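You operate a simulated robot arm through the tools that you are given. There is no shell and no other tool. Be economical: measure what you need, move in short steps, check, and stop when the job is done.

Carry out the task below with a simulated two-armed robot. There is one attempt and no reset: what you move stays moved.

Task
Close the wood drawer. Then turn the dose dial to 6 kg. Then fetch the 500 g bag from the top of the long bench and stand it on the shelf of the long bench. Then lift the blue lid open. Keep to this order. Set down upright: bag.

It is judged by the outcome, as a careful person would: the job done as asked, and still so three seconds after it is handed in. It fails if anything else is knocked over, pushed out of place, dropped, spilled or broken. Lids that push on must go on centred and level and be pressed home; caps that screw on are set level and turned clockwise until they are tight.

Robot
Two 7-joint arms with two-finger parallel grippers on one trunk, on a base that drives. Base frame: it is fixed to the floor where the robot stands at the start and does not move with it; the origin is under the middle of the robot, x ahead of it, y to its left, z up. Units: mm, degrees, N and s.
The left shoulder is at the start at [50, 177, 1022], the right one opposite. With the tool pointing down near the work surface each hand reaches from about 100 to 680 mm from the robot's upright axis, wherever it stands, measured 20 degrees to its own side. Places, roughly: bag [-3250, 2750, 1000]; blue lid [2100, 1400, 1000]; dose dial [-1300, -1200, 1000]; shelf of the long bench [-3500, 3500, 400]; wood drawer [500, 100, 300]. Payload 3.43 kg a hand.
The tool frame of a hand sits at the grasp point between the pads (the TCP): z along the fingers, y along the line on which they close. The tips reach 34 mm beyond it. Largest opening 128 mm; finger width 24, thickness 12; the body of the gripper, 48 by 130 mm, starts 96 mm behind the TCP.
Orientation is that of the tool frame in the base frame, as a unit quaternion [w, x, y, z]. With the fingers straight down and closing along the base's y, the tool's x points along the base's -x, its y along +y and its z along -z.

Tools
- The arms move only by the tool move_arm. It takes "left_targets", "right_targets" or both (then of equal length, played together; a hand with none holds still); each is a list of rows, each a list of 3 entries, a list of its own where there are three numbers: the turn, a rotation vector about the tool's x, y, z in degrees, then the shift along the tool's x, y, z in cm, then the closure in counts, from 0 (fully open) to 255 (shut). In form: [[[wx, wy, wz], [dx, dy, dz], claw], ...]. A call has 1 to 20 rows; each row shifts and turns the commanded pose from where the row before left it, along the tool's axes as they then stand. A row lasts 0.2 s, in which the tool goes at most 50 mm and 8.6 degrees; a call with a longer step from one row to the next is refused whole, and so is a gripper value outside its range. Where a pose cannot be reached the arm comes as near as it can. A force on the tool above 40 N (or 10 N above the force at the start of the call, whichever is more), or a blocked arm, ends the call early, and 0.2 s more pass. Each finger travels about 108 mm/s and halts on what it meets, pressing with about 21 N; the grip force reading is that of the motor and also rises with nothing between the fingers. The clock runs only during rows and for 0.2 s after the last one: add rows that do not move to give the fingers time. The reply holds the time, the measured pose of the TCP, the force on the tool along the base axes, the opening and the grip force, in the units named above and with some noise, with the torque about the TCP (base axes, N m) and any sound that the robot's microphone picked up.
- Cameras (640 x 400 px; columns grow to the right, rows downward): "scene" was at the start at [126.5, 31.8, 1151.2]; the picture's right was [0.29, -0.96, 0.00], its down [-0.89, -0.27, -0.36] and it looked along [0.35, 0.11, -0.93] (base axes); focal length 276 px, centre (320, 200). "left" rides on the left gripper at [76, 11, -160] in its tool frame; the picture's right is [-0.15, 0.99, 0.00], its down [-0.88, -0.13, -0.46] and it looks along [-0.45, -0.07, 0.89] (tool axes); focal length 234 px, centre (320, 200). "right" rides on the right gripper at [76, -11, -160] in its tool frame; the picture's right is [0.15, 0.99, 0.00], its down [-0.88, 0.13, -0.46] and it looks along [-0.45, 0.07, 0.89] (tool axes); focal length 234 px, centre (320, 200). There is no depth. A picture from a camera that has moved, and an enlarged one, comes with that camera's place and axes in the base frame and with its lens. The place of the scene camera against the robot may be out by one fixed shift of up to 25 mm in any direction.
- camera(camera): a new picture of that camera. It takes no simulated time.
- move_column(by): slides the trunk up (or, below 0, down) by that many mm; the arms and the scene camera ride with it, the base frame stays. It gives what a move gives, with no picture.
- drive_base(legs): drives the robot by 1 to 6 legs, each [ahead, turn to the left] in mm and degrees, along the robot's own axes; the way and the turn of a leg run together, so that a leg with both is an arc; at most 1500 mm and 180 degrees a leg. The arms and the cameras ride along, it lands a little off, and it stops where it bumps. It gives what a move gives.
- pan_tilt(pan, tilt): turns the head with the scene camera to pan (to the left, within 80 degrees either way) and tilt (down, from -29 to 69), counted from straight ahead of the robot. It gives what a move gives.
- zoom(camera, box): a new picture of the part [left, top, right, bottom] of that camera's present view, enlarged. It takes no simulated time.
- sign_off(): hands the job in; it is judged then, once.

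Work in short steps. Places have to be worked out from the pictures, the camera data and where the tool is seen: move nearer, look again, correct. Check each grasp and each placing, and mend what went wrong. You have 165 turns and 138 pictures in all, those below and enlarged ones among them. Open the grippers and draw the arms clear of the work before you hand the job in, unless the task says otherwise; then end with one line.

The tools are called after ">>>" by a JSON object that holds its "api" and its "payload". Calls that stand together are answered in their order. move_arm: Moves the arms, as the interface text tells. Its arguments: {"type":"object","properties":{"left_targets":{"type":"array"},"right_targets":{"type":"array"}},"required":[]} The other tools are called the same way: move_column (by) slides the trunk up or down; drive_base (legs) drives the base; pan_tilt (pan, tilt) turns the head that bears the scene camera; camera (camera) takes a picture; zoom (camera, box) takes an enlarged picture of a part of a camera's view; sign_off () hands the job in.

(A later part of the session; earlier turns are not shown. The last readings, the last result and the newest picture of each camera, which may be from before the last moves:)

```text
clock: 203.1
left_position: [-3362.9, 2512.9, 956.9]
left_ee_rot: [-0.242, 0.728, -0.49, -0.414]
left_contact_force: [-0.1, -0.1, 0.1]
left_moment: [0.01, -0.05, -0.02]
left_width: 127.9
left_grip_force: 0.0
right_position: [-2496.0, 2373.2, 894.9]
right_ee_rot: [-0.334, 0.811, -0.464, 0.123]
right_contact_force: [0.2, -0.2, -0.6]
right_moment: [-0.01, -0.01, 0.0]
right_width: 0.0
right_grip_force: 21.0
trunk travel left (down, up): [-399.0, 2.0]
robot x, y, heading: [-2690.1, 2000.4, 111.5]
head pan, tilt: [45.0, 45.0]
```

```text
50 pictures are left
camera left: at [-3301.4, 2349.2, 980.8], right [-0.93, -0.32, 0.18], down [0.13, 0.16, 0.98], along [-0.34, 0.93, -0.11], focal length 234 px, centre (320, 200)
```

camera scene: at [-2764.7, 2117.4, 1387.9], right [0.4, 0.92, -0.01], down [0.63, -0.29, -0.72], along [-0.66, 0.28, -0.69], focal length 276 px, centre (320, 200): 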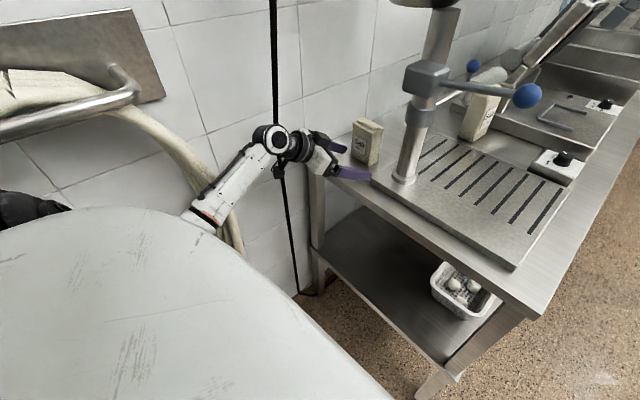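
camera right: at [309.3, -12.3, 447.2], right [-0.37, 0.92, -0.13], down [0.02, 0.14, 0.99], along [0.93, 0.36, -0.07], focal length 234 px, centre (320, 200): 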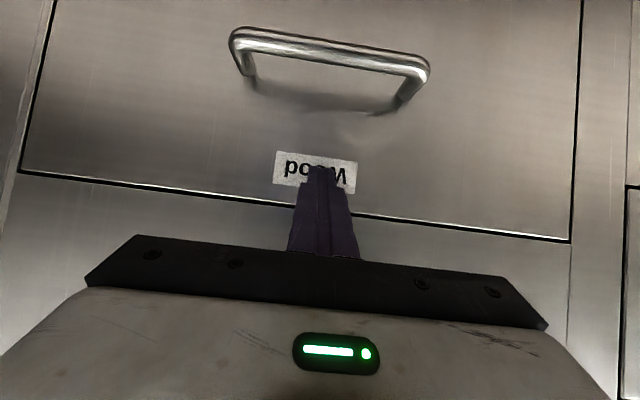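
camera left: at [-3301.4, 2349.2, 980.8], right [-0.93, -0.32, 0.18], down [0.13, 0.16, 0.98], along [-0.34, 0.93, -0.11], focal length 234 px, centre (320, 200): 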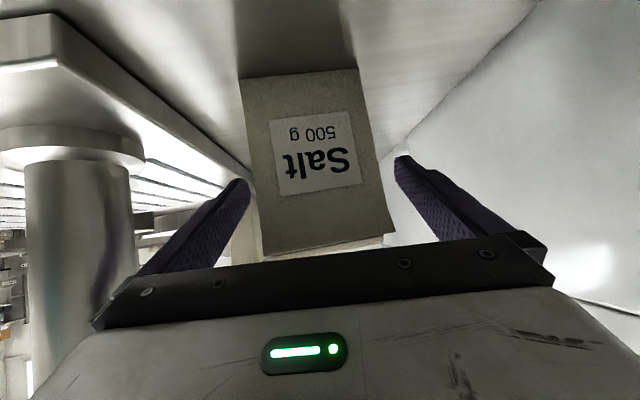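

Bag is between the fingers. Close.

>>> {"api": "move_arm", "payload": {"left_targets": [[[0, 0, 0], [0, 0, 0], 120], [[0, 0, 0], [0, 0, 0], 255], [[0, 0, 0], [0, 0, 0], 255], [[0, 0, 0], [0, 0, 0], 255]]}}

>>> {"api": "camera", "payload": {"camera": "left"}}

```text
clock: 204.1
left_position: [-3363.1, 2512.5, 956.3]
left_ee_rot: [-0.242, 0.728, -0.489, -0.414]
left_contact_force: [1.5, 1.4, 1.8]
left_moment: [0.27, -0.3, -0.02]
left_width: 80.0
left_grip_force: 20.7
right_position: [-2495.8, 2373.9, 894.5]
right_ee_rot: [-0.333, 0.812, -0.463, 0.123]
right_contact_force: [0.1, 0.0, -0.3]
right_moment: [-0.02, 0.02, -0.03]
right_width: 0.0
right_grip_force: 20.9
trunk travel left (down, up): [-399.0, 2.0]
robot x, y, heading: [-2693.5, 2000.6, 111.5]
head pan, tilt: [45.0, 45.0]
```

```text
49 pictures are left
camera left: at [-3300.9, 2349.4, 981.2], right [-0.93, -0.32, 0.18], down [0.13, 0.16, 0.98], along [-0.34, 0.93, -0.11], focal length 234 px, centre (320, 200)
```

left: 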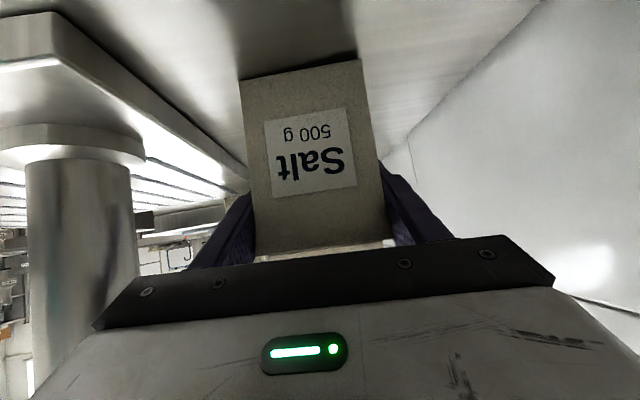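

Gripped at 80 mm. Lift 60 mm and look.

>>> {"api": "move_arm", "payload": {"left_targets": [[[0, 0, 0], [-1.2, 0.08, -0.8], 255], [[0, 0, 0], [-1.9, 0.12, -1.2], 255], [[0, 0, 0], [-1.9, 0.12, -1.2], 255], [[0, 0, 0], [0, 0, 0], 255]]}}

>>> {"api": "camera", "payload": {"camera": "left"}}

```text
clock: 205.1
left_position: [-3364.2, 2513.5, 1016.4]
left_ee_rot: [-0.241, 0.729, -0.49, -0.413]
left_contact_force: [0.2, -0.7, -4.3]
left_moment: [0.06, 0.02, 0.02]
left_width: 80.1
left_grip_force: 21.1
right_position: [-2496.3, 2374.5, 894.9]
right_ee_rot: [-0.334, 0.812, -0.463, 0.123]
right_contact_force: [0.2, -0.4, 0.2]
right_moment: [0.03, -0.01, -0.01]
right_width: 0.0
right_grip_force: 21.0
trunk travel left (down, up): [-399.0, 2.0]
robot x, y, heading: [-2688.9, 1999.2, 111.5]
head pan, tilt: [45.0, 45.0]
```

```text
48 pictures are left
camera left: at [-3302.9, 2349.7, 1040.3], right [-0.93, -0.32, 0.18], down [0.13, 0.16, 0.98], along [-0.34, 0.93, -0.11], focal length 234 px, centre (320, 200)
```

left: 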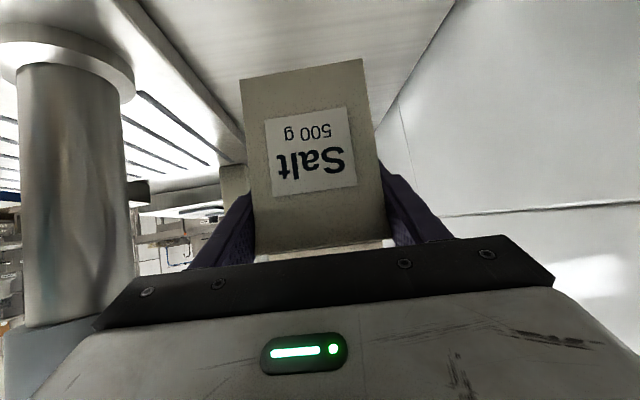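

Bag held firmly (4–5 N). Reverse 130 mm and shift it away from the wall.

>>> {"api": "drive_base", "payload": {"legs": [[-130, 0]]}}

>>> {"api": "move_arm", "payload": {"left_targets": [[[0, 0, 0], [0.07, -3.3, -0.43], 255], [[0, 0, 0], [0.07, -3.3, -0.43], 255], [[0, 0, 0], [0.07, -3.3, -0.43], 255]]}}

>>> {"api": "drive_base", "payload": {"legs": [[-170, 0]]}}

>>> {"api": "pan_tilt", "payload": {"pan": 15, "tilt": 50}}

>>> {"api": "camera", "payload": {"camera": "scene"}}

```text
clock: 206.4
left_position: [-3317.7, 2392.0, 1016.1]
left_ee_rot: [-0.241, 0.729, -0.489, -0.414]
left_contact_force: [0.3, -0.9, -4.1]
left_moment: [0.07, -0.01, -0.01]
left_width: 79.9
left_grip_force: 20.8
right_position: [-2449.4, 2253.2, 894.4]
right_ee_rot: [-0.334, 0.812, -0.463, 0.123]
right_contact_force: [0.6, 0.4, 0.6]
right_moment: [0.02, 0.01, -0.02]
right_width: 0.0
right_grip_force: 21.4
trunk travel left (down, up): [-399.0, 2.0]
robot x, y, heading: [-2647.8, 1881.4, 111.5]
head pan, tilt: [45.0, 45.0]
```

```text
clock: 207.2
left_position: [-3222.5, 2419.4, 1015.8]
left_ee_rot: [-0.24, 0.73, -0.488, -0.414]
left_contact_force: [0.3, 0.0, -4.9]
left_moment: [0.06, 0.05, 0.01]
left_width: 79.8
left_grip_force: 21.1
right_position: [-2448.7, 2254.6, 894.9]
right_ee_rot: [-0.333, 0.812, -0.463, 0.123]
right_contact_force: [0.3, -0.3, -0.4]
right_moment: [0.01, 0.04, -0.03]
right_width: 0.0
right_grip_force: 20.7
trunk travel left (down, up): [-399.0, 2.0]
robot x, y, heading: [-2647.3, 1877.8, 111.4]
head pan, tilt: [45.0, 45.0]
```

```text
clock: 208.7
left_position: [-3160.6, 2259.5, 1017.2]
left_ee_rot: [-0.242, 0.728, -0.489, -0.414]
left_contact_force: [-0.7, -0.6, -4.5]
left_moment: [0.06, 0.01, -0.03]
left_width: 79.9
left_grip_force: 20.9
right_position: [-2387.4, 2096.2, 895.3]
right_ee_rot: [-0.335, 0.813, -0.461, 0.123]
right_contact_force: [0.1, 0.2, -0.9]
right_moment: [0.0, 0.0, 0.0]
right_width: 0.0
right_grip_force: 21.1
trunk travel left (down, up): [-399.0, 2.0]
robot x, y, heading: [-2581.2, 1722.2, 111.7]
head pan, tilt: [45.0, 45.0]
```

```text
clock: 209.6
left_position: [-3162.1, 2261.4, 1016.4]
left_ee_rot: [-0.241, 0.729, -0.489, -0.414]
left_contact_force: [0.3, -0.8, -5.4]
left_moment: [0.1, 0.02, -0.04]
left_width: 80.0
left_grip_force: 21.2
right_position: [-2388.0, 2095.5, 895.3]
right_ee_rot: [-0.334, 0.813, -0.462, 0.123]
right_contact_force: [-0.7, 0.9, 0.3]
right_moment: [-0.02, -0.01, -0.01]
right_width: 0.0
right_grip_force: 21.1
trunk travel left (down, up): [-399.0, 2.0]
robot x, y, heading: [-2579.2, 1720.6, 111.7]
head pan, tilt: [15.0, 50.0]
```

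```text
47 pictures are left
camera scene: at [-2650.7, 1864.5, 1379.0], right [0.8, 0.6, 0.0], down [0.46, -0.61, -0.64], along [-0.38, 0.52, -0.77], focal length 276 px, centre (320, 200)
```

scene: 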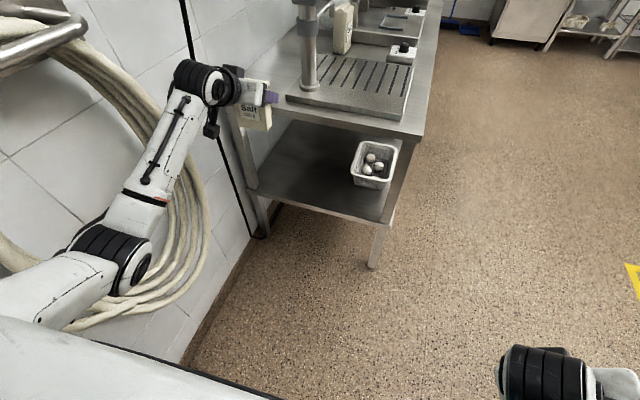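

Shelf top is ≈ z 405, with free space left of the basket. To lower the trunk safely I need the arms clear of the line; first retract the left hand 200 mm toward the body here.

>>> {"api": "move_arm", "payload": {"left_targets": [[[0, 0, 0], [2.17, 0.16, -3.35], 255], [[0, 0, 0], [2.17, 0.16, -3.35], 255], [[0, 0, 0], [2.17, 0.16, -3.35], 255], [[0, 0, 0], [2.17, 0.16, -3.35], 255], [[0, 0, 0], [2.17, 0.16, -3.35], 255]]}}

>>> {"api": "camera", "payload": {"camera": "scene"}}

```text
clock: 210.8
left_position: [-3085.8, 2073.6, 1017.4]
left_ee_rot: [-0.241, 0.729, -0.488, -0.415]
left_contact_force: [0.6, -0.7, -5.3]
left_moment: [0.07, 0.03, 0.0]
left_width: 79.9
left_grip_force: 21.1
right_position: [-2386.9, 2095.8, 894.3]
right_ee_rot: [-0.334, 0.813, -0.461, 0.122]
right_contact_force: [0.1, -0.1, 0.3]
right_moment: [-0.02, 0.03, -0.01]
right_width: 0.0
right_grip_force: 21.2
trunk travel left (down, up): [-399.0, 2.0]
robot x, y, heading: [-2581.7, 1724.2, 111.7]
head pan, tilt: [15.0, 50.0]
```

```text
46 pictures are left
camera scene: at [-2650.4, 1863.7, 1379.2], right [0.8, 0.6, 0.0], down [0.46, -0.61, -0.64], along [-0.38, 0.52, -0.77], focal length 276 px, centre (320, 200)
```

scene: 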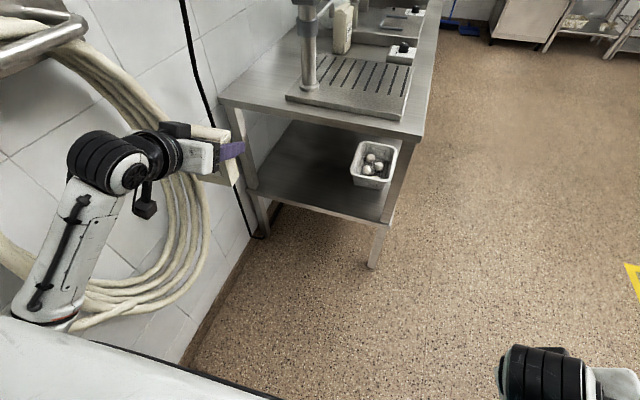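

Works. Bring it 50 mm inboard, drive forward 285 mm (both elbows then lie past the hose and the line's end), and check before lowering.

>>> {"api": "move_arm", "payload": {"left_targets": [[[0, 0, 0], [0, -2.5, -0.4], 255], [[0, 0, 0], [0, -2.5, -0.4], 255]]}}

>>> {"api": "drive_base", "payload": {"legs": [[0, -4], [285, 0]]}}

>>> {"api": "pan_tilt", "payload": {"pan": -65, "tilt": 55}}

>>> {"api": "camera", "payload": {"camera": "scene"}}

>>> {"api": "pan_tilt", "payload": {"pan": 30, "tilt": 55}}

>>> {"api": "camera", "payload": {"camera": "scene"}}

```text
clock: 211.4
left_position: [-3037.5, 2089.7, 1019.4]
left_ee_rot: [-0.24, 0.73, -0.489, -0.414]
left_contact_force: [0.3, -0.5, -5.4]
left_moment: [0.1, 0.02, 0.03]
left_width: 80.1
left_grip_force: 21.1
right_position: [-2387.2, 2096.2, 895.0]
right_ee_rot: [-0.334, 0.813, -0.461, 0.123]
right_contact_force: [-1.3, 0.3, -0.7]
right_moment: [0.02, 0.03, 0.01]
right_width: 0.0
right_grip_force: 21.0
trunk travel left (down, up): [-399.0, 2.0]
robot x, y, heading: [-2581.5, 1723.8, 111.8]
head pan, tilt: [15.0, 50.0]
```

```text
clock: 213.8
left_position: [-3094.8, 2389.4, 1018.4]
left_ee_rot: [-0.255, 0.711, -0.515, -0.404]
left_contact_force: [-0.9, 0.0, -4.9]
left_moment: [0.06, 0.05, 0.0]
left_width: 79.8
left_grip_force: 21.4
right_position: [-2444.7, 2348.6, 894.9]
right_ee_rot: [-0.329, 0.795, -0.491, 0.136]
right_contact_force: [-0.2, 0.2, 0.7]
right_moment: [-0.03, 0.0, -0.02]
right_width: 0.0
right_grip_force: 21.1
trunk travel left (down, up): [-399.0, 2.0]
robot x, y, heading: [-2665.7, 1990.2, 107.7]
head pan, tilt: [15.0, 50.0]
```

```text
clock: 215.4
left_position: [-3093.4, 2388.6, 1018.7]
left_ee_rot: [-0.255, 0.711, -0.515, -0.405]
left_contact_force: [-0.2, -0.8, -5.3]
left_moment: [0.09, 0.01, 0.03]
left_width: 79.8
left_grip_force: 21.2
right_position: [-2444.0, 2348.2, 895.0]
right_ee_rot: [-0.329, 0.795, -0.491, 0.134]
right_contact_force: [0.7, 0.9, -0.2]
right_moment: [0.02, 0.01, 0.0]
right_width: 0.3
right_grip_force: 20.8
trunk travel left (down, up): [-399.0, 2.0]
robot x, y, heading: [-2664.3, 1990.3, 107.3]
head pan, tilt: [-65.0, 55.0]
```

```text
45 pictures are left
camera scene: at [-2630.6, 2120.3, 1372.6], right [0.67, -0.74, 0.0], down [-0.6, -0.55, -0.57], along [0.42, 0.39, -0.82], focal length 276 px, centre (320, 200)
```

scene: 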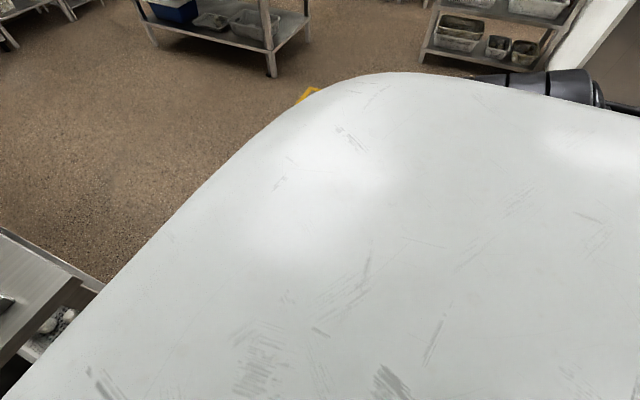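

```text
clock: 217.1
left_position: [-3094.2, 2390.1, 1019.5]
left_ee_rot: [-0.255, 0.711, -0.515, -0.404]
left_contact_force: [-0.4, 0.7, -5.4]
left_moment: [0.11, 0.02, 0.03]
left_width: 80.2
left_grip_force: 20.8
right_position: [-2443.2, 2347.9, 894.1]
right_ee_rot: [-0.329, 0.795, -0.491, 0.134]
right_contact_force: [-0.2, 0.2, 0.4]
right_moment: [-0.01, -0.01, 0.01]
right_width: 0.0
right_grip_force: 21.2
trunk travel left (down, up): [-399.0, 2.0]
robot x, y, heading: [-2667.8, 1988.3, 107.4]
head pan, tilt: [30.0, 55.0]
```

```text
44 pictures are left
camera scene: at [-2736.8, 2120.4, 1372.5], right [0.68, 0.74, 0.0], down [0.6, -0.56, -0.57], along [-0.42, 0.39, -0.82], focal length 276 px, centre (320, 200)
```

scene: 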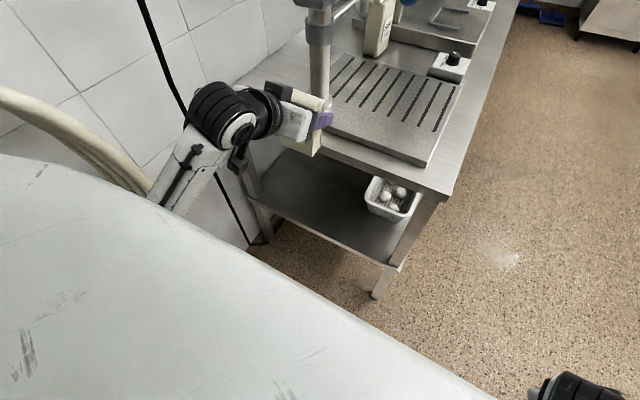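

Clear on both sides. Back 25 mm for margin from the bench edge and lower the trunk in two steps.

>>> {"api": "drive_base", "payload": {"legs": [[-25, 0]]}}

>>> {"api": "move_column", "payload": {"by": -200}}

>>> {"api": "move_column", "payload": {"by": -197}}

>>> {"api": "pan_tilt", "payload": {"pan": 25, "tilt": 35}}

>>> {"api": "camera", "payload": {"camera": "scene"}}

>>> {"api": "camera", "payload": {"camera": "left"}}

```text
clock: 217.9
left_position: [-3086.6, 2366.0, 1019.2]
left_ee_rot: [-0.256, 0.711, -0.516, -0.404]
left_contact_force: [-0.9, -0.3, -5.0]
left_moment: [0.05, 0.01, -0.01]
left_width: 80.0
left_grip_force: 20.6
right_position: [-2436.7, 2324.0, 894.9]
right_ee_rot: [-0.33, 0.795, -0.492, 0.134]
right_contact_force: [0.9, -0.6, 0.5]
right_moment: [0.01, 0.01, -0.01]
right_width: 0.1
right_grip_force: 21.1
trunk travel left (down, up): [-399.0, 2.0]
robot x, y, heading: [-2657.8, 1967.5, 107.4]
head pan, tilt: [30.0, 55.0]
```

```text
clock: 220.1
left_position: [-3086.0, 2365.3, 818.5]
left_ee_rot: [-0.255, 0.712, -0.515, -0.405]
left_contact_force: [-1.0, 0.1, -4.9]
left_moment: [0.05, 0.0, 0.01]
left_width: 79.7
left_grip_force: 21.0
right_position: [-2436.1, 2325.3, 693.4]
right_ee_rot: [-0.33, 0.795, -0.492, 0.135]
right_contact_force: [0.9, -0.1, -0.3]
right_moment: [-0.02, -0.02, 0.0]
right_width: 0.0
right_grip_force: 21.3
trunk travel left (down, up): [-199.0, 202.0]
robot x, y, heading: [-2654.4, 1965.5, 107.6]
head pan, tilt: [30.0, 55.0]
```

```text
clock: 222.2
left_position: [-3097.0, 2366.3, 632.0]
left_ee_rot: [-0.263, 0.717, -0.512, -0.393]
left_contact_force: [1.2, 0.1, -5.4]
left_moment: [0.09, 0.0, 0.0]
left_width: 79.8
left_grip_force: 20.8
right_position: [-2438.8, 2323.9, 527.9]
right_ee_rot: [-0.339, 0.793, -0.482, 0.154]
right_contact_force: [-0.5, 0.1, -0.1]
right_moment: [-0.01, -0.03, -0.02]
right_width: 0.2
right_grip_force: 21.1
trunk travel left (down, up): [-2.0, 399.0]
robot x, y, heading: [-2651.4, 1965.3, 107.3]
head pan, tilt: [30.0, 55.0]
```

```text
clock: 223.0
left_position: [-3096.3, 2366.5, 631.4]
left_ee_rot: [-0.263, 0.717, -0.512, -0.394]
left_contact_force: [-0.3, 0.1, -5.5]
left_moment: [0.09, 0.03, 0.01]
left_width: 79.9
left_grip_force: 20.9
right_position: [-2439.4, 2325.4, 526.4]
right_ee_rot: [-0.338, 0.794, -0.482, 0.154]
right_contact_force: [-0.5, 0.9, 0.6]
right_moment: [0.01, -0.01, 0.03]
right_width: 0.0
right_grip_force: 21.1
trunk travel left (down, up): [-2.0, 399.0]
robot x, y, heading: [-2662.3, 1967.0, 107.5]
head pan, tilt: [25.0, 35.0]
```

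```text
43 pictures are left
camera scene: at [-2757.2, 2115.2, 1024.8], right [0.74, 0.67, 0.02], down [0.41, -0.43, -0.81], along [-0.53, 0.6, -0.59], focal length 276 px, centre (320, 200)
```

scene: 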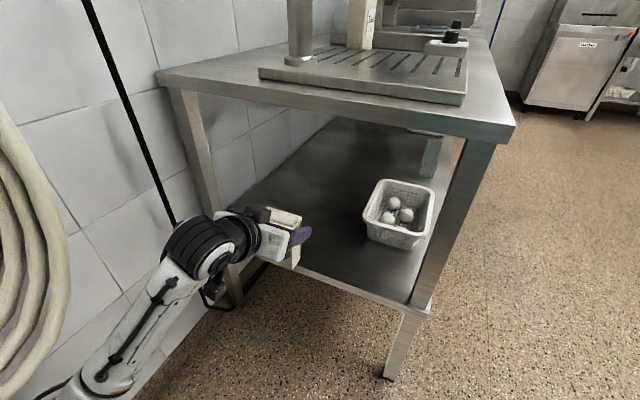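

```text
42 pictures are left
camera left: at [-3046.8, 2199.0, 658.1], right [-0.96, -0.26, 0.15], down [0.11, 0.15, 0.98], along [-0.28, 0.95, -0.12], focal length 234 px, centre (320, 200)
```

left: 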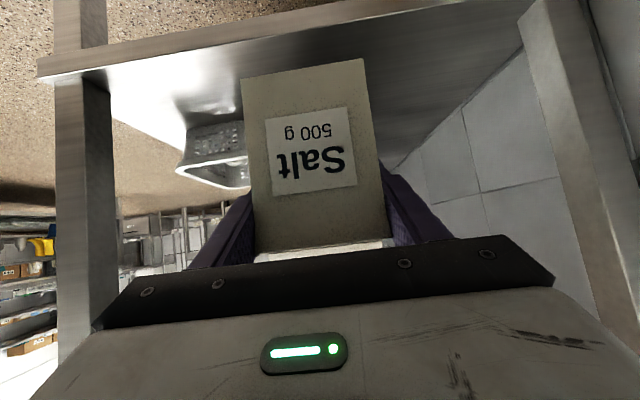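

Readings show the body lifted/tilted ~20–30 mm: something under the right arm is resting on an object. Raise the trunk 100 mm at once and look right.

>>> {"api": "move_column", "payload": {"by": 100}}

>>> {"api": "pan_tilt", "payload": {"pan": -75, "tilt": 30}}

>>> {"api": "camera", "payload": {"camera": "scene"}}

```text
clock: 224.4
left_position: [-3085.7, 2366.7, 721.3]
left_ee_rot: [-0.255, 0.712, -0.515, -0.405]
left_contact_force: [0.0, 0.1, -5.3]
left_moment: [0.06, 0.01, 0.0]
left_width: 79.9
left_grip_force: 21.3
right_position: [-2436.9, 2325.0, 598.4]
right_ee_rot: [-0.33, 0.794, -0.492, 0.134]
right_contact_force: [0.3, 0.1, 0.2]
right_moment: [0.02, -0.01, 0.01]
right_width: 0.1
right_grip_force: 21.3
trunk travel left (down, up): [-102.0, 299.0]
robot x, y, heading: [-2659.6, 1964.7, 107.6]
head pan, tilt: [25.0, 35.0]
```

```text
clock: 226.1
left_position: [-3086.3, 2365.4, 720.9]
left_ee_rot: [-0.256, 0.711, -0.516, -0.404]
left_contact_force: [0.0, -0.3, -5.5]
left_moment: [0.07, 0.01, 0.01]
left_width: 80.0
left_grip_force: 20.8
right_position: [-2437.1, 2324.1, 597.9]
right_ee_rot: [-0.329, 0.795, -0.492, 0.136]
right_contact_force: [0.8, 0.1, -0.3]
right_moment: [0.02, 0.01, 0.03]
right_width: 0.0
right_grip_force: 21.2
trunk travel left (down, up): [-102.0, 299.0]
robot x, y, heading: [-2657.2, 1965.6, 107.5]
head pan, tilt: [-75.0, 30.0]
```

```text
41 pictures are left
camera scene: at [-2600.1, 2096.7, 1111.6], right [0.54, -0.84, 0.0], down [-0.42, -0.27, -0.87], along [0.73, 0.46, -0.5], focal length 276 px, centre (320, 200)
```

scene: 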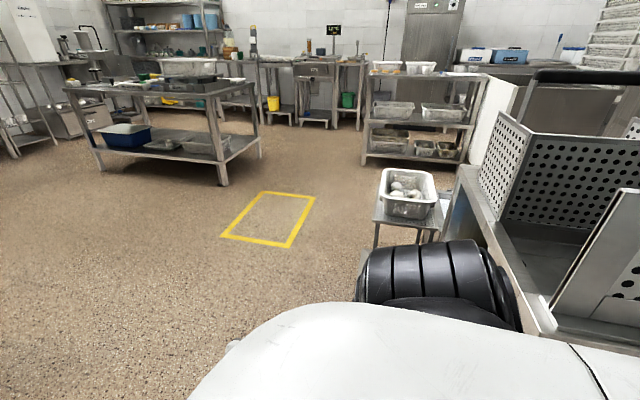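

Back to level; the right elbow had rested on the end-table edge, nothing appears displaced. I'll instead lower the hand with the arm by 220 mm, then drive in.

>>> {"api": "move_arm", "payload": {"left_targets": [[[0, 0, 0], [3.72, -0.24, 2.42], 255], [[0, 0, 0], [3.72, -0.24, 2.42], 255], [[0, 0, 0], [3.72, -0.24, 2.42], 255], [[0, 0, 0], [3.72, -0.24, 2.42], 255], [[0, 0, 0], [3.72, -0.24, 2.42], 255]]}}

>>> {"api": "camera", "payload": {"camera": "left"}}

>>> {"api": "pan_tilt", "payload": {"pan": 25, "tilt": 45}}

>>> {"api": "camera", "payload": {"camera": "scene"}}

```text
clock: 227.3
left_position: [-3086.9, 2366.2, 499.2]
left_ee_rot: [-0.256, 0.71, -0.516, -0.405]
left_contact_force: [0.4, 0.1, -4.6]
left_moment: [0.06, -0.01, 0.01]
left_width: 80.0
left_grip_force: 21.2
right_position: [-2436.9, 2323.7, 598.1]
right_ee_rot: [-0.329, 0.795, -0.491, 0.135]
right_contact_force: [0.0, 0.1, -0.6]
right_moment: [-0.02, -0.01, 0.01]
right_width: 0.0
right_grip_force: 21.1
trunk travel left (down, up): [-102.0, 299.0]
robot x, y, heading: [-2659.6, 1963.7, 107.3]
head pan, tilt: [-75.0, 30.0]
```

```text
40 pictures are left
camera left: at [-3036.8, 2199.2, 523.4], right [-0.95, -0.26, 0.18], down [0.14, 0.15, 0.98], along [-0.28, 0.95, -0.11], focal length 234 px, centre (320, 200)
```

left: 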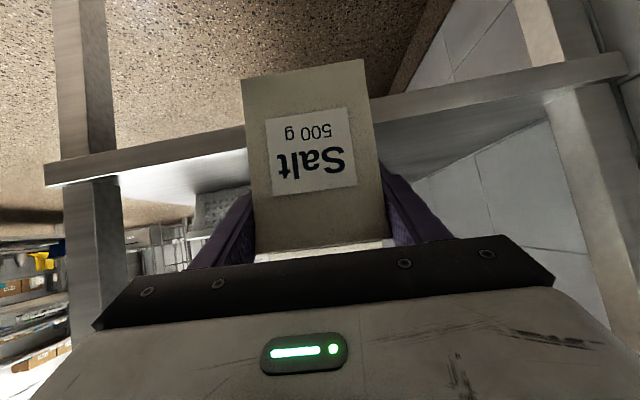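

```text
clock: 229.1
left_position: [-3086.6, 2367.6, 499.9]
left_ee_rot: [-0.255, 0.711, -0.516, -0.404]
left_contact_force: [0.7, 0.8, -5.3]
left_moment: [0.06, 0.03, -0.02]
left_width: 79.9
left_grip_force: 21.4
right_position: [-2437.3, 2325.4, 597.5]
right_ee_rot: [-0.329, 0.794, -0.492, 0.134]
right_contact_force: [-0.2, 0.3, -0.8]
right_moment: [0.02, -0.02, 0.02]
right_width: 0.0
right_grip_force: 21.4
trunk travel left (down, up): [-102.0, 299.0]
robot x, y, heading: [-2657.8, 1963.0, 107.2]
head pan, tilt: [25.0, 45.0]
```

```text
39 pictures are left
camera scene: at [-2731.2, 2108.3, 1089.0], right [0.74, 0.67, 0.0], down [0.48, -0.52, -0.71], along [-0.48, 0.52, -0.71], focal length 276 px, centre (320, 200)
```

scene: 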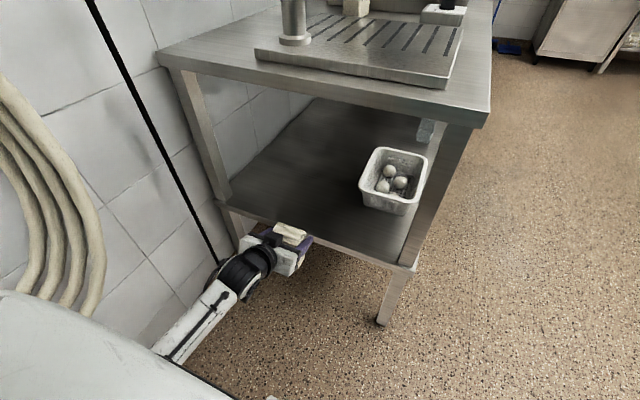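

Raise 20 mm for clearance over the shelf edge, then drive forward 200 mm.

>>> {"api": "move_arm", "payload": {"left_targets": [[[0, 0, 0], [-1.68, 0.1, -1.09], 255]]}}

>>> {"api": "drive_base", "payload": {"legs": [[200, 0]]}}

>>> {"api": "camera", "payload": {"camera": "left"}}

>>> {"api": "camera", "payload": {"camera": "scene"}}

```text
clock: 229.5
left_position: [-3086.7, 2366.4, 519.6]
left_ee_rot: [-0.255, 0.711, -0.516, -0.404]
left_contact_force: [0.5, -0.6, -5.9]
left_moment: [0.06, -0.01, -0.02]
left_width: 80.0
left_grip_force: 20.8
right_position: [-2435.0, 2324.7, 597.2]
right_ee_rot: [-0.33, 0.794, -0.492, 0.135]
right_contact_force: [0.2, 0.1, -0.8]
right_moment: [-0.04, 0.01, -0.03]
right_width: 0.0
right_grip_force: 21.2
trunk travel left (down, up): [-102.0, 299.0]
robot x, y, heading: [-2658.6, 1961.8, 107.6]
head pan, tilt: [25.0, 45.0]
```

```text
clock: 231.1
left_position: [-3146.8, 2554.9, 518.2]
left_ee_rot: [-0.256, 0.711, -0.515, -0.405]
left_contact_force: [0.1, -0.4, -5.0]
left_moment: [0.06, 0.03, 0.0]
left_width: 79.7
left_grip_force: 20.8
right_position: [-2495.1, 2513.5, 596.2]
right_ee_rot: [-0.33, 0.795, -0.491, 0.135]
right_contact_force: [0.0, -0.4, 0.4]
right_moment: [0.01, 0.02, 0.03]
right_width: 0.0
right_grip_force: 21.2
trunk travel left (down, up): [-102.0, 299.0]
robot x, y, heading: [-2717.1, 2153.7, 107.4]
head pan, tilt: [25.0, 45.0]
```

```text
38 pictures are left
camera left: at [-3095.9, 2388.1, 543.1], right [-0.95, -0.26, 0.18], down [0.14, 0.15, 0.98], along [-0.28, 0.95, -0.11], focal length 234 px, centre (320, 200)
```

left: 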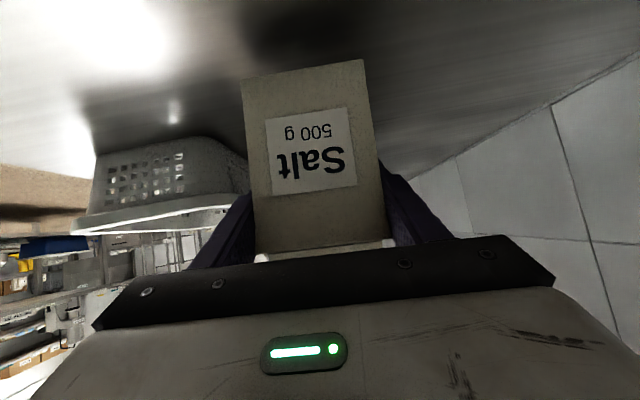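

```text
37 pictures are left
camera scene: at [-2790.8, 2297.7, 1089.0], right [0.74, 0.67, 0.0], down [0.48, -0.52, -0.71], along [-0.48, 0.52, -0.71], focal length 276 px, centre (320, 200)
```

scene: 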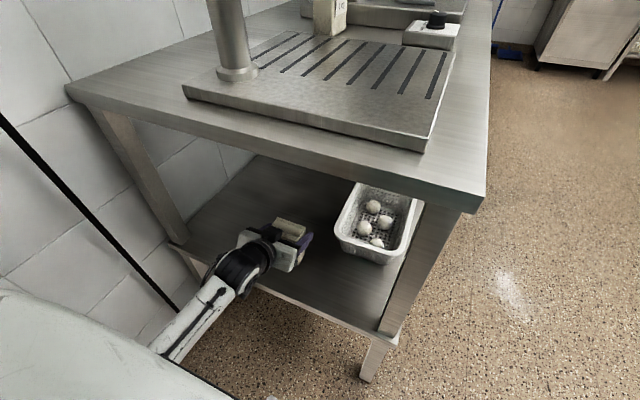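

Bag is over the shelf. Lower 25 mm, then small steps watching the vertical force.

>>> {"api": "move_arm", "payload": {"left_targets": [[[0, 0, 0], [1.05, -0.07, 0.68], 255], [[0, 0, 0], [1.05, -0.07, 0.68], 255], [[0, 0, 0], [0, 0, 0], 255]]}}

>>> {"api": "move_arm", "payload": {"left_targets": [[[0, 0, 0], [0.42, -0.03, 0.27], 255], [[0, 0, 0], [0, 0, 0], 255]]}}

>>> {"api": "camera", "payload": {"camera": "left"}}

```text
clock: 231.9
left_position: [-3147.6, 2557.0, 497.6]
left_ee_rot: [-0.258, 0.71, -0.513, -0.408]
left_contact_force: [-0.6, -5.2, 14.5]
left_moment: [-0.06, -0.55, -0.1]
left_width: 80.0
left_grip_force: 20.7
right_position: [-2494.7, 2513.3, 597.8]
right_ee_rot: [-0.33, 0.795, -0.491, 0.134]
right_contact_force: [0.0, -0.4, -0.2]
right_moment: [-0.01, 0.0, 0.01]
right_width: 0.0
right_grip_force: 20.7
trunk travel left (down, up): [-102.0, 299.0]
robot x, y, heading: [-2717.5, 2156.6, 107.7]
head pan, tilt: [25.0, 45.0]
```

```text
clock: 232.5
left_position: [-3147.2, 2557.4, 492.9]
left_ee_rot: [-0.257, 0.709, -0.514, -0.408]
left_contact_force: [-5.3, 3.1, 18.7]
left_moment: [0.17, -0.42, 0.15]
left_width: 79.8
left_grip_force: 21.6
right_position: [-2495.7, 2514.5, 597.7]
right_ee_rot: [-0.33, 0.795, -0.491, 0.134]
right_contact_force: [-0.4, -0.8, -0.9]
right_moment: [-0.02, 0.01, 0.0]
right_width: 0.0
right_grip_force: 20.5
trunk travel left (down, up): [-102.0, 299.0]
robot x, y, heading: [-2716.4, 2152.9, 107.5]
head pan, tilt: [25.0, 45.0]
```

```text
36 pictures are left
camera left: at [-3096.4, 2389.7, 515.7], right [-0.95, -0.26, 0.18], down [0.14, 0.14, 0.98], along [-0.28, 0.95, -0.1], focal length 234 px, centre (320, 200)
```

left: 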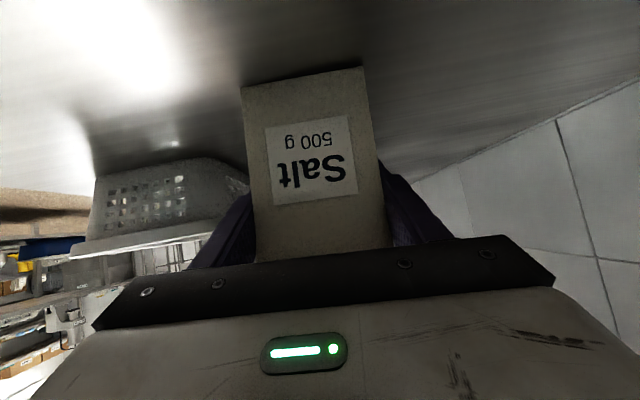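

Bag is seated on the shelf. Ease up 4 mm of preload and open gradually.

>>> {"api": "move_arm", "payload": {"left_targets": [[[0, 0, 0], [-0.34, 0.02, -0.22], 255], [[0, 0, 0], [0, 0, 0], 75], [[0, 0, 0], [0, 0, 0], 55], [[0, 0, 0], [0, 0, 0], 20], [[0, 0, 0], [0, 0, 0], 0], [[0, 0, 0], [0, 0, 0], 0]]}}

>>> {"api": "camera", "payload": {"camera": "left"}}

```text
clock: 233.9
left_position: [-3146.4, 2555.4, 493.2]
left_ee_rot: [-0.256, 0.711, -0.515, -0.405]
left_contact_force: [-0.2, 1.4, -0.7]
left_moment: [-0.02, 0.0, -0.02]
left_width: 128.1
left_grip_force: 0.1
right_position: [-2495.8, 2512.5, 597.7]
right_ee_rot: [-0.33, 0.795, -0.491, 0.134]
right_contact_force: [0.2, 0.3, 0.8]
right_moment: [-0.01, -0.01, -0.02]
right_width: 0.0
right_grip_force: 20.7
trunk travel left (down, up): [-102.0, 299.0]
robot x, y, heading: [-2715.8, 2155.7, 107.2]
head pan, tilt: [25.0, 45.0]
```

```text
35 pictures are left
camera left: at [-3095.3, 2388.2, 517.5], right [-0.95, -0.26, 0.18], down [0.14, 0.15, 0.98], along [-0.28, 0.95, -0.11], focal length 234 px, centre (320, 200)
```

left: 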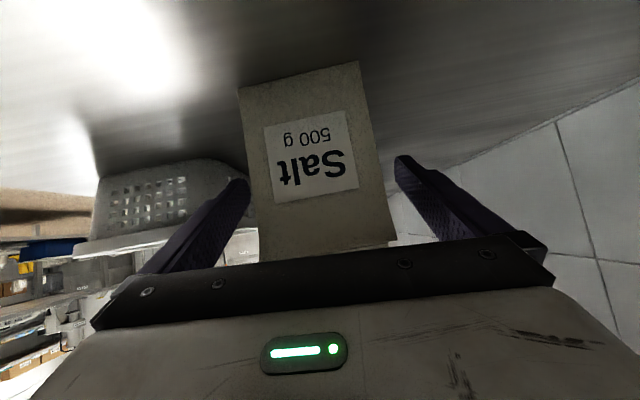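

Bag stands free. Withdraw straight back with the arm, then look.

>>> {"api": "move_arm", "payload": {"left_targets": [[[0, 0, 0], [1.6, -0.1, -2.5], 0], [[0, 0, 0], [2.16, -0.13, -3.36], 0], [[0, 0, 0], [2.16, -0.13, -3.36], 0]]}}

>>> {"api": "camera", "payload": {"camera": "left"}}

```text
clock: 234.7
left_position: [-3106.3, 2453.8, 493.4]
left_ee_rot: [-0.255, 0.711, -0.516, -0.405]
left_contact_force: [0.2, 0.0, 1.0]
left_moment: [0.02, 0.04, 0.02]
left_width: 128.0
left_grip_force: 0.0
right_position: [-2495.5, 2515.4, 596.7]
right_ee_rot: [-0.33, 0.795, -0.491, 0.134]
right_contact_force: [0.2, -0.6, -0.1]
right_moment: [0.01, 0.02, 0.0]
right_width: 0.1
right_grip_force: 21.1
trunk travel left (down, up): [-102.0, 299.0]
robot x, y, heading: [-2715.9, 2156.6, 107.4]
head pan, tilt: [25.0, 45.0]
```

```text
34 pictures are left
camera left: at [-3055.9, 2286.5, 517.3], right [-0.95, -0.26, 0.18], down [0.14, 0.15, 0.98], along [-0.28, 0.95, -0.11], focal length 234 px, centre (320, 200)
```

left: 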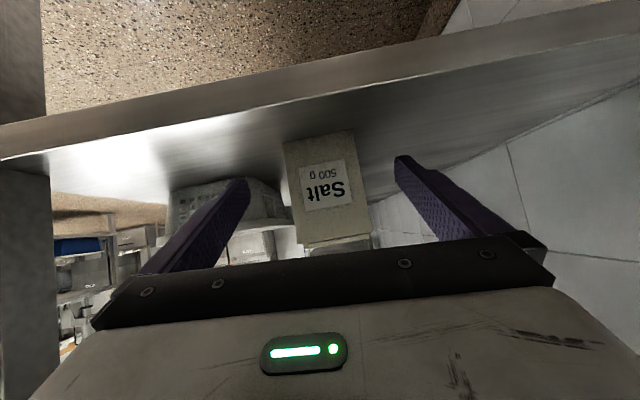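

Bag stands upright on the shelf. Now leave: reverse 160 mm, raise the trunk, and lift/retract the left hand above bench height.

>>> {"api": "drive_base", "payload": {"legs": [[-160, 0]]}}

>>> {"api": "move_column", "payload": {"by": 297}}

>>> {"api": "move_arm", "payload": {"left_targets": [[[0, 0, 0], [-2.5, 0.2, -3.5], 255], [[0, 0, 0], [-2.5, 0.2, -3.5], 255], [[0, 0, 0], [-3.72, 0.24, -2.42], 255], [[0, 0, 0], [-3.72, 0.24, -2.42], 255], [[0, 0, 0], [-3.72, 0.24, -2.42], 255]]}}

>>> {"api": "pan_tilt", "payload": {"pan": -40, "tilt": 40}}

>>> {"api": "camera", "payload": {"camera": "scene"}}

```text
clock: 236.1
left_position: [-3057.8, 2296.7, 492.6]
left_ee_rot: [-0.255, 0.712, -0.515, -0.405]
left_contact_force: [-0.2, -0.4, 0.2]
left_moment: [0.0, -0.03, 0.01]
left_width: 128.2
left_grip_force: 0.3
right_position: [-2446.6, 2356.7, 597.7]
right_ee_rot: [-0.329, 0.795, -0.491, 0.134]
right_contact_force: [0.5, 0.3, 0.1]
right_moment: [0.0, 0.0, 0.03]
right_width: 0.0
right_grip_force: 21.1
trunk travel left (down, up): [-102.0, 299.0]
robot x, y, heading: [-2664.3, 1998.8, 107.6]
head pan, tilt: [25.0, 45.0]
```

```text
clock: 239.1
left_position: [-3057.3, 2295.4, 789.5]
left_ee_rot: [-0.255, 0.711, -0.515, -0.405]
left_contact_force: [-0.2, -0.3, -0.9]
left_moment: [0.0, 0.0, -0.01]
left_width: 127.9
left_grip_force: 0.0
right_position: [-2445.6, 2356.9, 894.4]
right_ee_rot: [-0.329, 0.795, -0.491, 0.134]
right_contact_force: [1.0, 0.2, 0.4]
right_moment: [0.01, 0.0, -0.04]
right_width: 0.2
right_grip_force: 20.9
trunk travel left (down, up): [-399.0, 2.0]
robot x, y, heading: [-2667.4, 1997.7, 107.5]
head pan, tilt: [25.0, 45.0]
```

```text
clock: 240.3
left_position: [-3068.9, 2308.2, 949.6]
left_ee_rot: [-0.255, 0.711, -0.515, -0.404]
left_contact_force: [0.0, -0.3, 0.3]
left_moment: [0.01, 0.03, -0.01]
left_width: 0.0
left_grip_force: 21.3
left hand out of reach, approached as far as the arm can: row 3, 4, 5
right_position: [-2446.7, 2355.9, 895.0]
right_ee_rot: [-0.329, 0.795, -0.491, 0.135]
right_contact_force: [-0.2, 0.3, -0.1]
right_moment: [0.03, 0.02, 0.05]
right_width: 0.1
right_grip_force: 21.3
trunk travel left (down, up): [-399.0, 2.0]
robot x, y, heading: [-2668.9, 1995.8, 107.5]
head pan, tilt: [25.0, 45.0]
```

```text
clock: 241.7
left_position: [-3069.8, 2308.7, 950.7]
left_ee_rot: [-0.256, 0.711, -0.515, -0.404]
left_contact_force: [0.8, 0.2, 0.2]
left_moment: [0.0, 0.01, -0.04]
left_width: 0.1
left_grip_force: 20.9
right_position: [-2445.8, 2356.8, 893.9]
right_ee_rot: [-0.329, 0.795, -0.491, 0.134]
right_contact_force: [0.2, 0.2, 0.2]
right_moment: [-0.02, 0.0, -0.01]
right_width: 0.2
right_grip_force: 20.8
trunk travel left (down, up): [-399.0, 2.0]
robot x, y, heading: [-2667.4, 2001.3, 107.4]
head pan, tilt: [-40.0, 40.0]
```

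```text
33 pictures are left
camera scene: at [-2653.7, 2158.6, 1393.3], right [0.92, -0.38, 0.0], down [-0.25, -0.59, -0.77], along [0.29, 0.71, -0.64], focal length 276 px, centre (320, 200)
```

scene: 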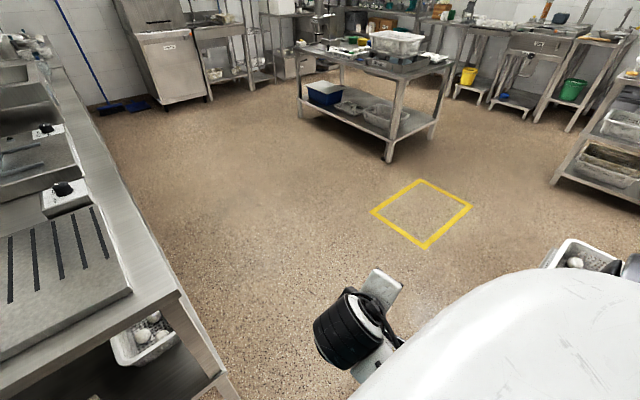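

Now exit diagonally: turn right in two stages and drive into the open floor.

>>> {"api": "drive_base", "payload": {"legs": [[0, -35], [300, 0], [0, -40], [1400, 0]]}}

>>> {"api": "pan_tilt", "payload": {"pan": -15, "tilt": 22}}

>>> {"api": "camera", "payload": {"camera": "scene"}}

```text
clock: 253.8
left_position: [-1181.1, 3480.9, 949.8]
left_ee_rot: [0.45, -0.241, 0.844, 0.161]
left_contact_force: [0.1, -0.2, 0.5]
left_moment: [0.01, 0.01, 0.0]
left_width: 0.0
left_grip_force: 21.1
right_position: [-987.1, 2886.9, 894.0]
right_ee_rot: [0.176, -0.322, 0.877, -0.31]
right_contact_force: [-0.1, -0.7, -0.4]
right_moment: [0.0, -0.01, 0.0]
right_width: 0.0
right_grip_force: 20.5
trunk travel left (down, up): [-399.0, 2.0]
robot x, y, heading: [-1389.3, 3019.9, 31.2]
head pan, tilt: [-40.0, 40.0]
```

```text
clock: 254.7
left_position: [-1181.5, 3480.4, 950.8]
left_ee_rot: [0.451, -0.241, 0.844, 0.161]
left_contact_force: [-1.1, 0.2, 0.6]
left_moment: [-0.01, 0.04, -0.01]
left_width: 0.0
left_grip_force: 20.8
right_position: [-987.0, 2887.5, 893.5]
right_ee_rot: [0.175, -0.322, 0.877, -0.309]
right_contact_force: [-0.5, -1.0, -0.7]
right_moment: [0.01, -0.02, -0.01]
right_width: 0.2
right_grip_force: 21.5
trunk travel left (down, up): [-399.0, 2.0]
robot x, y, heading: [-1389.8, 3015.2, 31.1]
head pan, tilt: [-15.0, 22.0]
```

```text
32 pictures are left
camera scene: at [-1236.1, 3094.8, 1421.4], right [0.28, -0.96, 0.0], down [-0.36, -0.1, -0.93], along [0.89, 0.26, -0.38], focal length 276 px, centre (320, 200)
```

scene: 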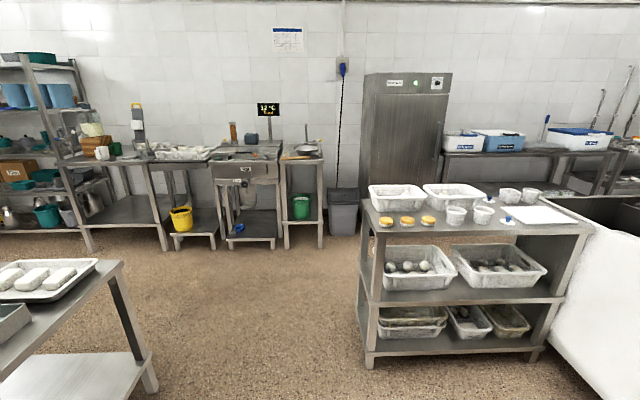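

The box with the blue lid is at about (2100, 1430, 1016), on the bench behind the smoker. Go around the tray cart into the aisle in front of it.

>>> {"api": "drive_base", "payload": {"legs": [[0, 5], [790, 0], [0, -23.6], [1200, 0], [0, -84]]}}

>>> {"api": "pan_tilt", "payload": {"pan": 10, "tilt": 28}}

>>> {"api": "camera", "payload": {"camera": "scene"}}

```text
clock: 270.0
left_position: [836.1, 3427.6, 949.9]
left_ee_rot: [0.405, 0.517, 0.71, -0.256]
left_contact_force: [0.0, -0.3, -0.2]
left_moment: [0.01, -0.03, 0.0]
left_width: 0.0
left_grip_force: 20.9
right_position: [212.8, 3380.3, 895.7]
right_ee_rot: [-0.135, 0.492, 0.794, -0.33]
right_contact_force: [-0.1, -0.6, 0.5]
right_moment: [0.01, 0.02, -0.01]
right_width: 0.1
right_grip_force: 21.1
trunk travel left (down, up): [-399.0, 2.0]
robot x, y, heading: [434.3, 3739.8, -72.5]
head pan, tilt: [-15.0, 22.0]
```

```text
clock: 270.9
left_position: [836.1, 3428.3, 949.9]
left_ee_rot: [0.405, 0.516, 0.71, -0.256]
left_contact_force: [-0.3, 0.0, -0.5]
left_moment: [0.01, -0.03, 0.03]
left_width: 0.0
left_grip_force: 21.3
right_position: [214.0, 3380.0, 893.8]
right_ee_rot: [-0.135, 0.493, 0.794, -0.33]
right_contact_force: [0.4, 0.5, -0.1]
right_moment: [-0.01, 0.0, 0.02]
right_width: 0.2
right_grip_force: 20.8
trunk travel left (down, up): [-399.0, 2.0]
robot x, y, heading: [435.9, 3738.3, -72.8]
head pan, tilt: [10.0, 28.0]
```

```text
31 pictures are left
camera scene: at [501.9, 3606.3, 1411.8], right [-0.89, -0.46, 0.0], down [-0.21, 0.42, -0.88], along [0.4, -0.78, -0.47], focal length 276 px, centre (320, 200)
```

scene: 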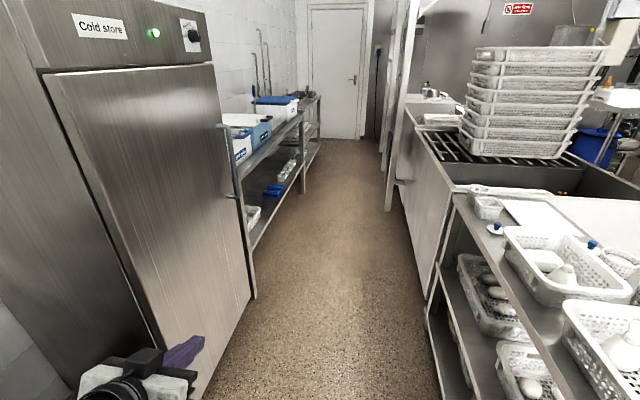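

Aisle ahead is ~1 m wide, and the lid triangulates to ≈ (2066, 1448, 1025). Drive in, biased left at first to clear the cart.

>>> {"api": "drive_base", "payload": {"legs": [[0, 8], [750, 0], [0, -6.7], [960, 0], [960, 0]]}}

>>> {"api": "pan_tilt", "payload": {"pan": 70, "tilt": 35}}

>>> {"api": "camera", "payload": {"camera": "scene"}}

```text
clock: 283.8
left_position: [1629.2, 1223.1, 949.0]
left_ee_rot: [0.403, 0.519, 0.708, -0.258]
left_contact_force: [-0.8, 0.2, -0.5]
left_moment: [0.0, -0.01, -0.01]
left_width: 0.0
left_grip_force: 21.2
right_position: [1005.9, 1189.4, 892.8]
right_ee_rot: [-0.147, 0.502, 0.79, -0.318]
right_contact_force: [-0.5, 0.9, -0.7]
right_moment: [-0.04, -0.01, -0.01]
right_width: 0.0
right_grip_force: 21.4
trunk travel left (down, up): [-399.0, 2.0]
robot x, y, heading: [1232.5, 1532.6, -73.1]
head pan, tilt: [10.0, 28.0]
stopped in leg 5: the force on the tool passed its limit at 103 N (the readings are from after the stop); the commanded pose is now the measured one
```

```text
clock: 285.1
left_position: [1629.9, 1222.3, 950.5]
left_ee_rot: [0.403, 0.519, 0.708, -0.258]
left_contact_force: [-0.5, -0.1, 0.3]
left_moment: [-0.02, 0.0, 0.02]
left_width: 0.0
left_grip_force: 20.9
right_position: [1006.0, 1189.4, 893.5]
right_ee_rot: [-0.148, 0.503, 0.79, -0.318]
right_contact_force: [-0.3, -0.4, -0.1]
right_moment: [0.0, 0.01, 0.0]
right_width: 0.3
right_grip_force: 20.5
trunk travel left (down, up): [-399.0, 2.0]
robot x, y, heading: [1233.7, 1536.6, -73.3]
head pan, tilt: [70.0, 35.0]
```

```text
30 pictures are left
camera scene: at [1345.1, 1480.1, 1400.9], right [-0.06, -1.0, 0.0], down [-0.57, 0.03, -0.82], along [0.82, -0.05, -0.57], focal length 276 px, centre (320, 200)
```

scene: 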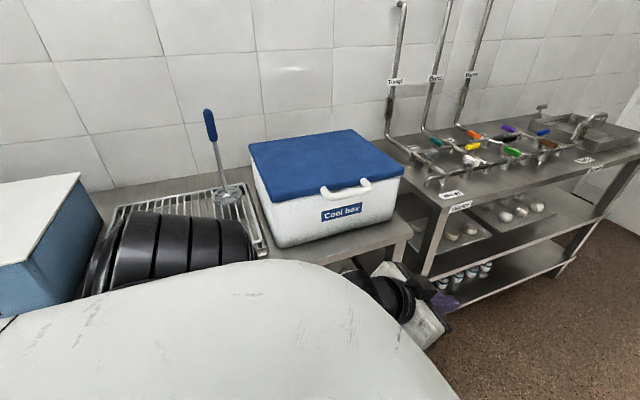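

Cool box with the blue lid and a white front handle is visible. Zoom on it, and look right to see what was touched.

>>> {"api": "zoom", "payload": {"camera": "scene", "box": [235, 115, 415, 255]}}

>>> {"api": "pan_tilt", "payload": {"pan": -30, "tilt": 40}}

>>> {"api": "camera", "payload": {"camera": "scene"}}

```text
2.86 times, centred on (325, 185) of scene
camera zoom: at [1345.1, 1480.1, 1400.9], right [-0.06, -1.0, 0.0], down [-0.57, 0.03, -0.82], along [0.82, -0.05, -0.57], focal length 787 px, centre (306, 243)
```

zoom: 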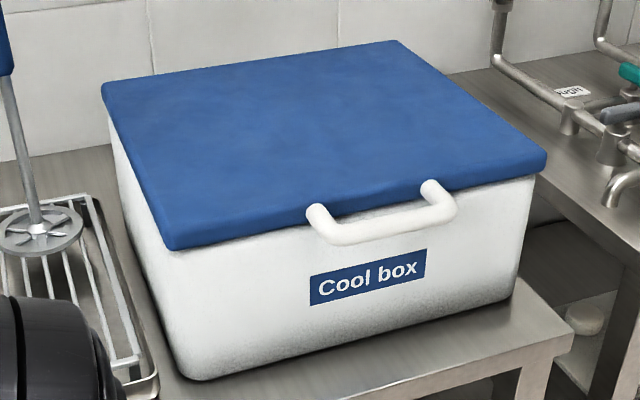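

```text
clock: 286.8
left_position: [1630.0, 1222.1, 950.8]
left_ee_rot: [0.403, 0.52, 0.708, -0.258]
left_contact_force: [0.6, -1.0, 0.1]
left_moment: [0.02, -0.02, -0.02]
left_width: 0.1
left_grip_force: 21.2
right_position: [1005.8, 1189.0, 894.2]
right_ee_rot: [-0.148, 0.503, 0.79, -0.318]
right_contact_force: [0.1, 0.1, -0.4]
right_moment: [0.02, 0.0, -0.03]
right_width: 0.0
right_grip_force: 21.4
trunk travel left (down, up): [-399.0, 2.0]
robot x, y, heading: [1233.4, 1535.9, -73.4]
head pan, tilt: [-30.0, 40.0]
```

```text
28 pictures are left
camera scene: at [1237.8, 1402.3, 1393.3], right [-0.97, 0.23, 0.0], down [0.15, 0.63, -0.77], along [-0.17, -0.75, -0.64], focal length 276 px, centre (320, 200)
```

scene: 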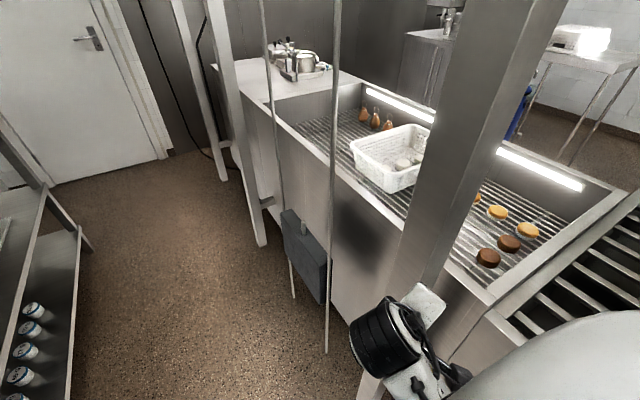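

The right hand touched only a fixed post. Retract the left hand another 80 mm, back off, and slip past the post with a left-biased heading.

>>> {"api": "move_arm", "payload": {"left_targets": [[[0, 0, 0], [2.16, -0.13, -3.36], 255], [[0, 0, 0], [2.16, -0.13, -3.36], 255]]}}

>>> {"api": "drive_base", "payload": {"legs": [[-60, 0], [0, 11], [450, 0]]}}

```text
clock: 287.4
left_position: [1616.0, 1270.3, 907.9]
left_ee_rot: [0.403, 0.519, 0.708, -0.258]
left_contact_force: [-0.1, -0.2, 0.3]
left_moment: [0.02, 0.04, 0.01]
left_width: 0.0
left_grip_force: 20.8
left hand out of reach, approached as far as the arm can: row 1, 2
right_position: [1006.3, 1188.5, 894.4]
right_ee_rot: [-0.146, 0.502, 0.791, -0.318]
right_contact_force: [-0.9, 0.5, 0.4]
right_moment: [-0.02, 0.02, 0.01]
right_width: 0.1
right_grip_force: 21.0
trunk travel left (down, up): [-399.0, 2.0]
robot x, y, heading: [1236.3, 1537.4, -73.2]
head pan, tilt: [-30.0, 40.0]
```

```text
clock: 291.5
left_position: [1855.0, 1005.3, 908.0]
left_ee_rot: [0.426, 0.449, 0.754, -0.218]
left_contact_force: [-0.2, 0.4, 0.2]
left_moment: [0.0, 0.04, -0.01]
left_width: 0.0
left_grip_force: 21.3
right_position: [1270.2, 807.2, 893.6]
right_ee_rot: [-0.116, 0.424, 0.835, -0.332]
right_contact_force: [-0.7, -1.0, -0.9]
right_moment: [-0.03, -0.02, -0.03]
right_width: 0.3
right_grip_force: 21.1
trunk travel left (down, up): [-399.0, 2.0]
robot x, y, heading: [1427.0, 1195.3, -62.5]
head pan, tilt: [-30.0, 40.0]
```

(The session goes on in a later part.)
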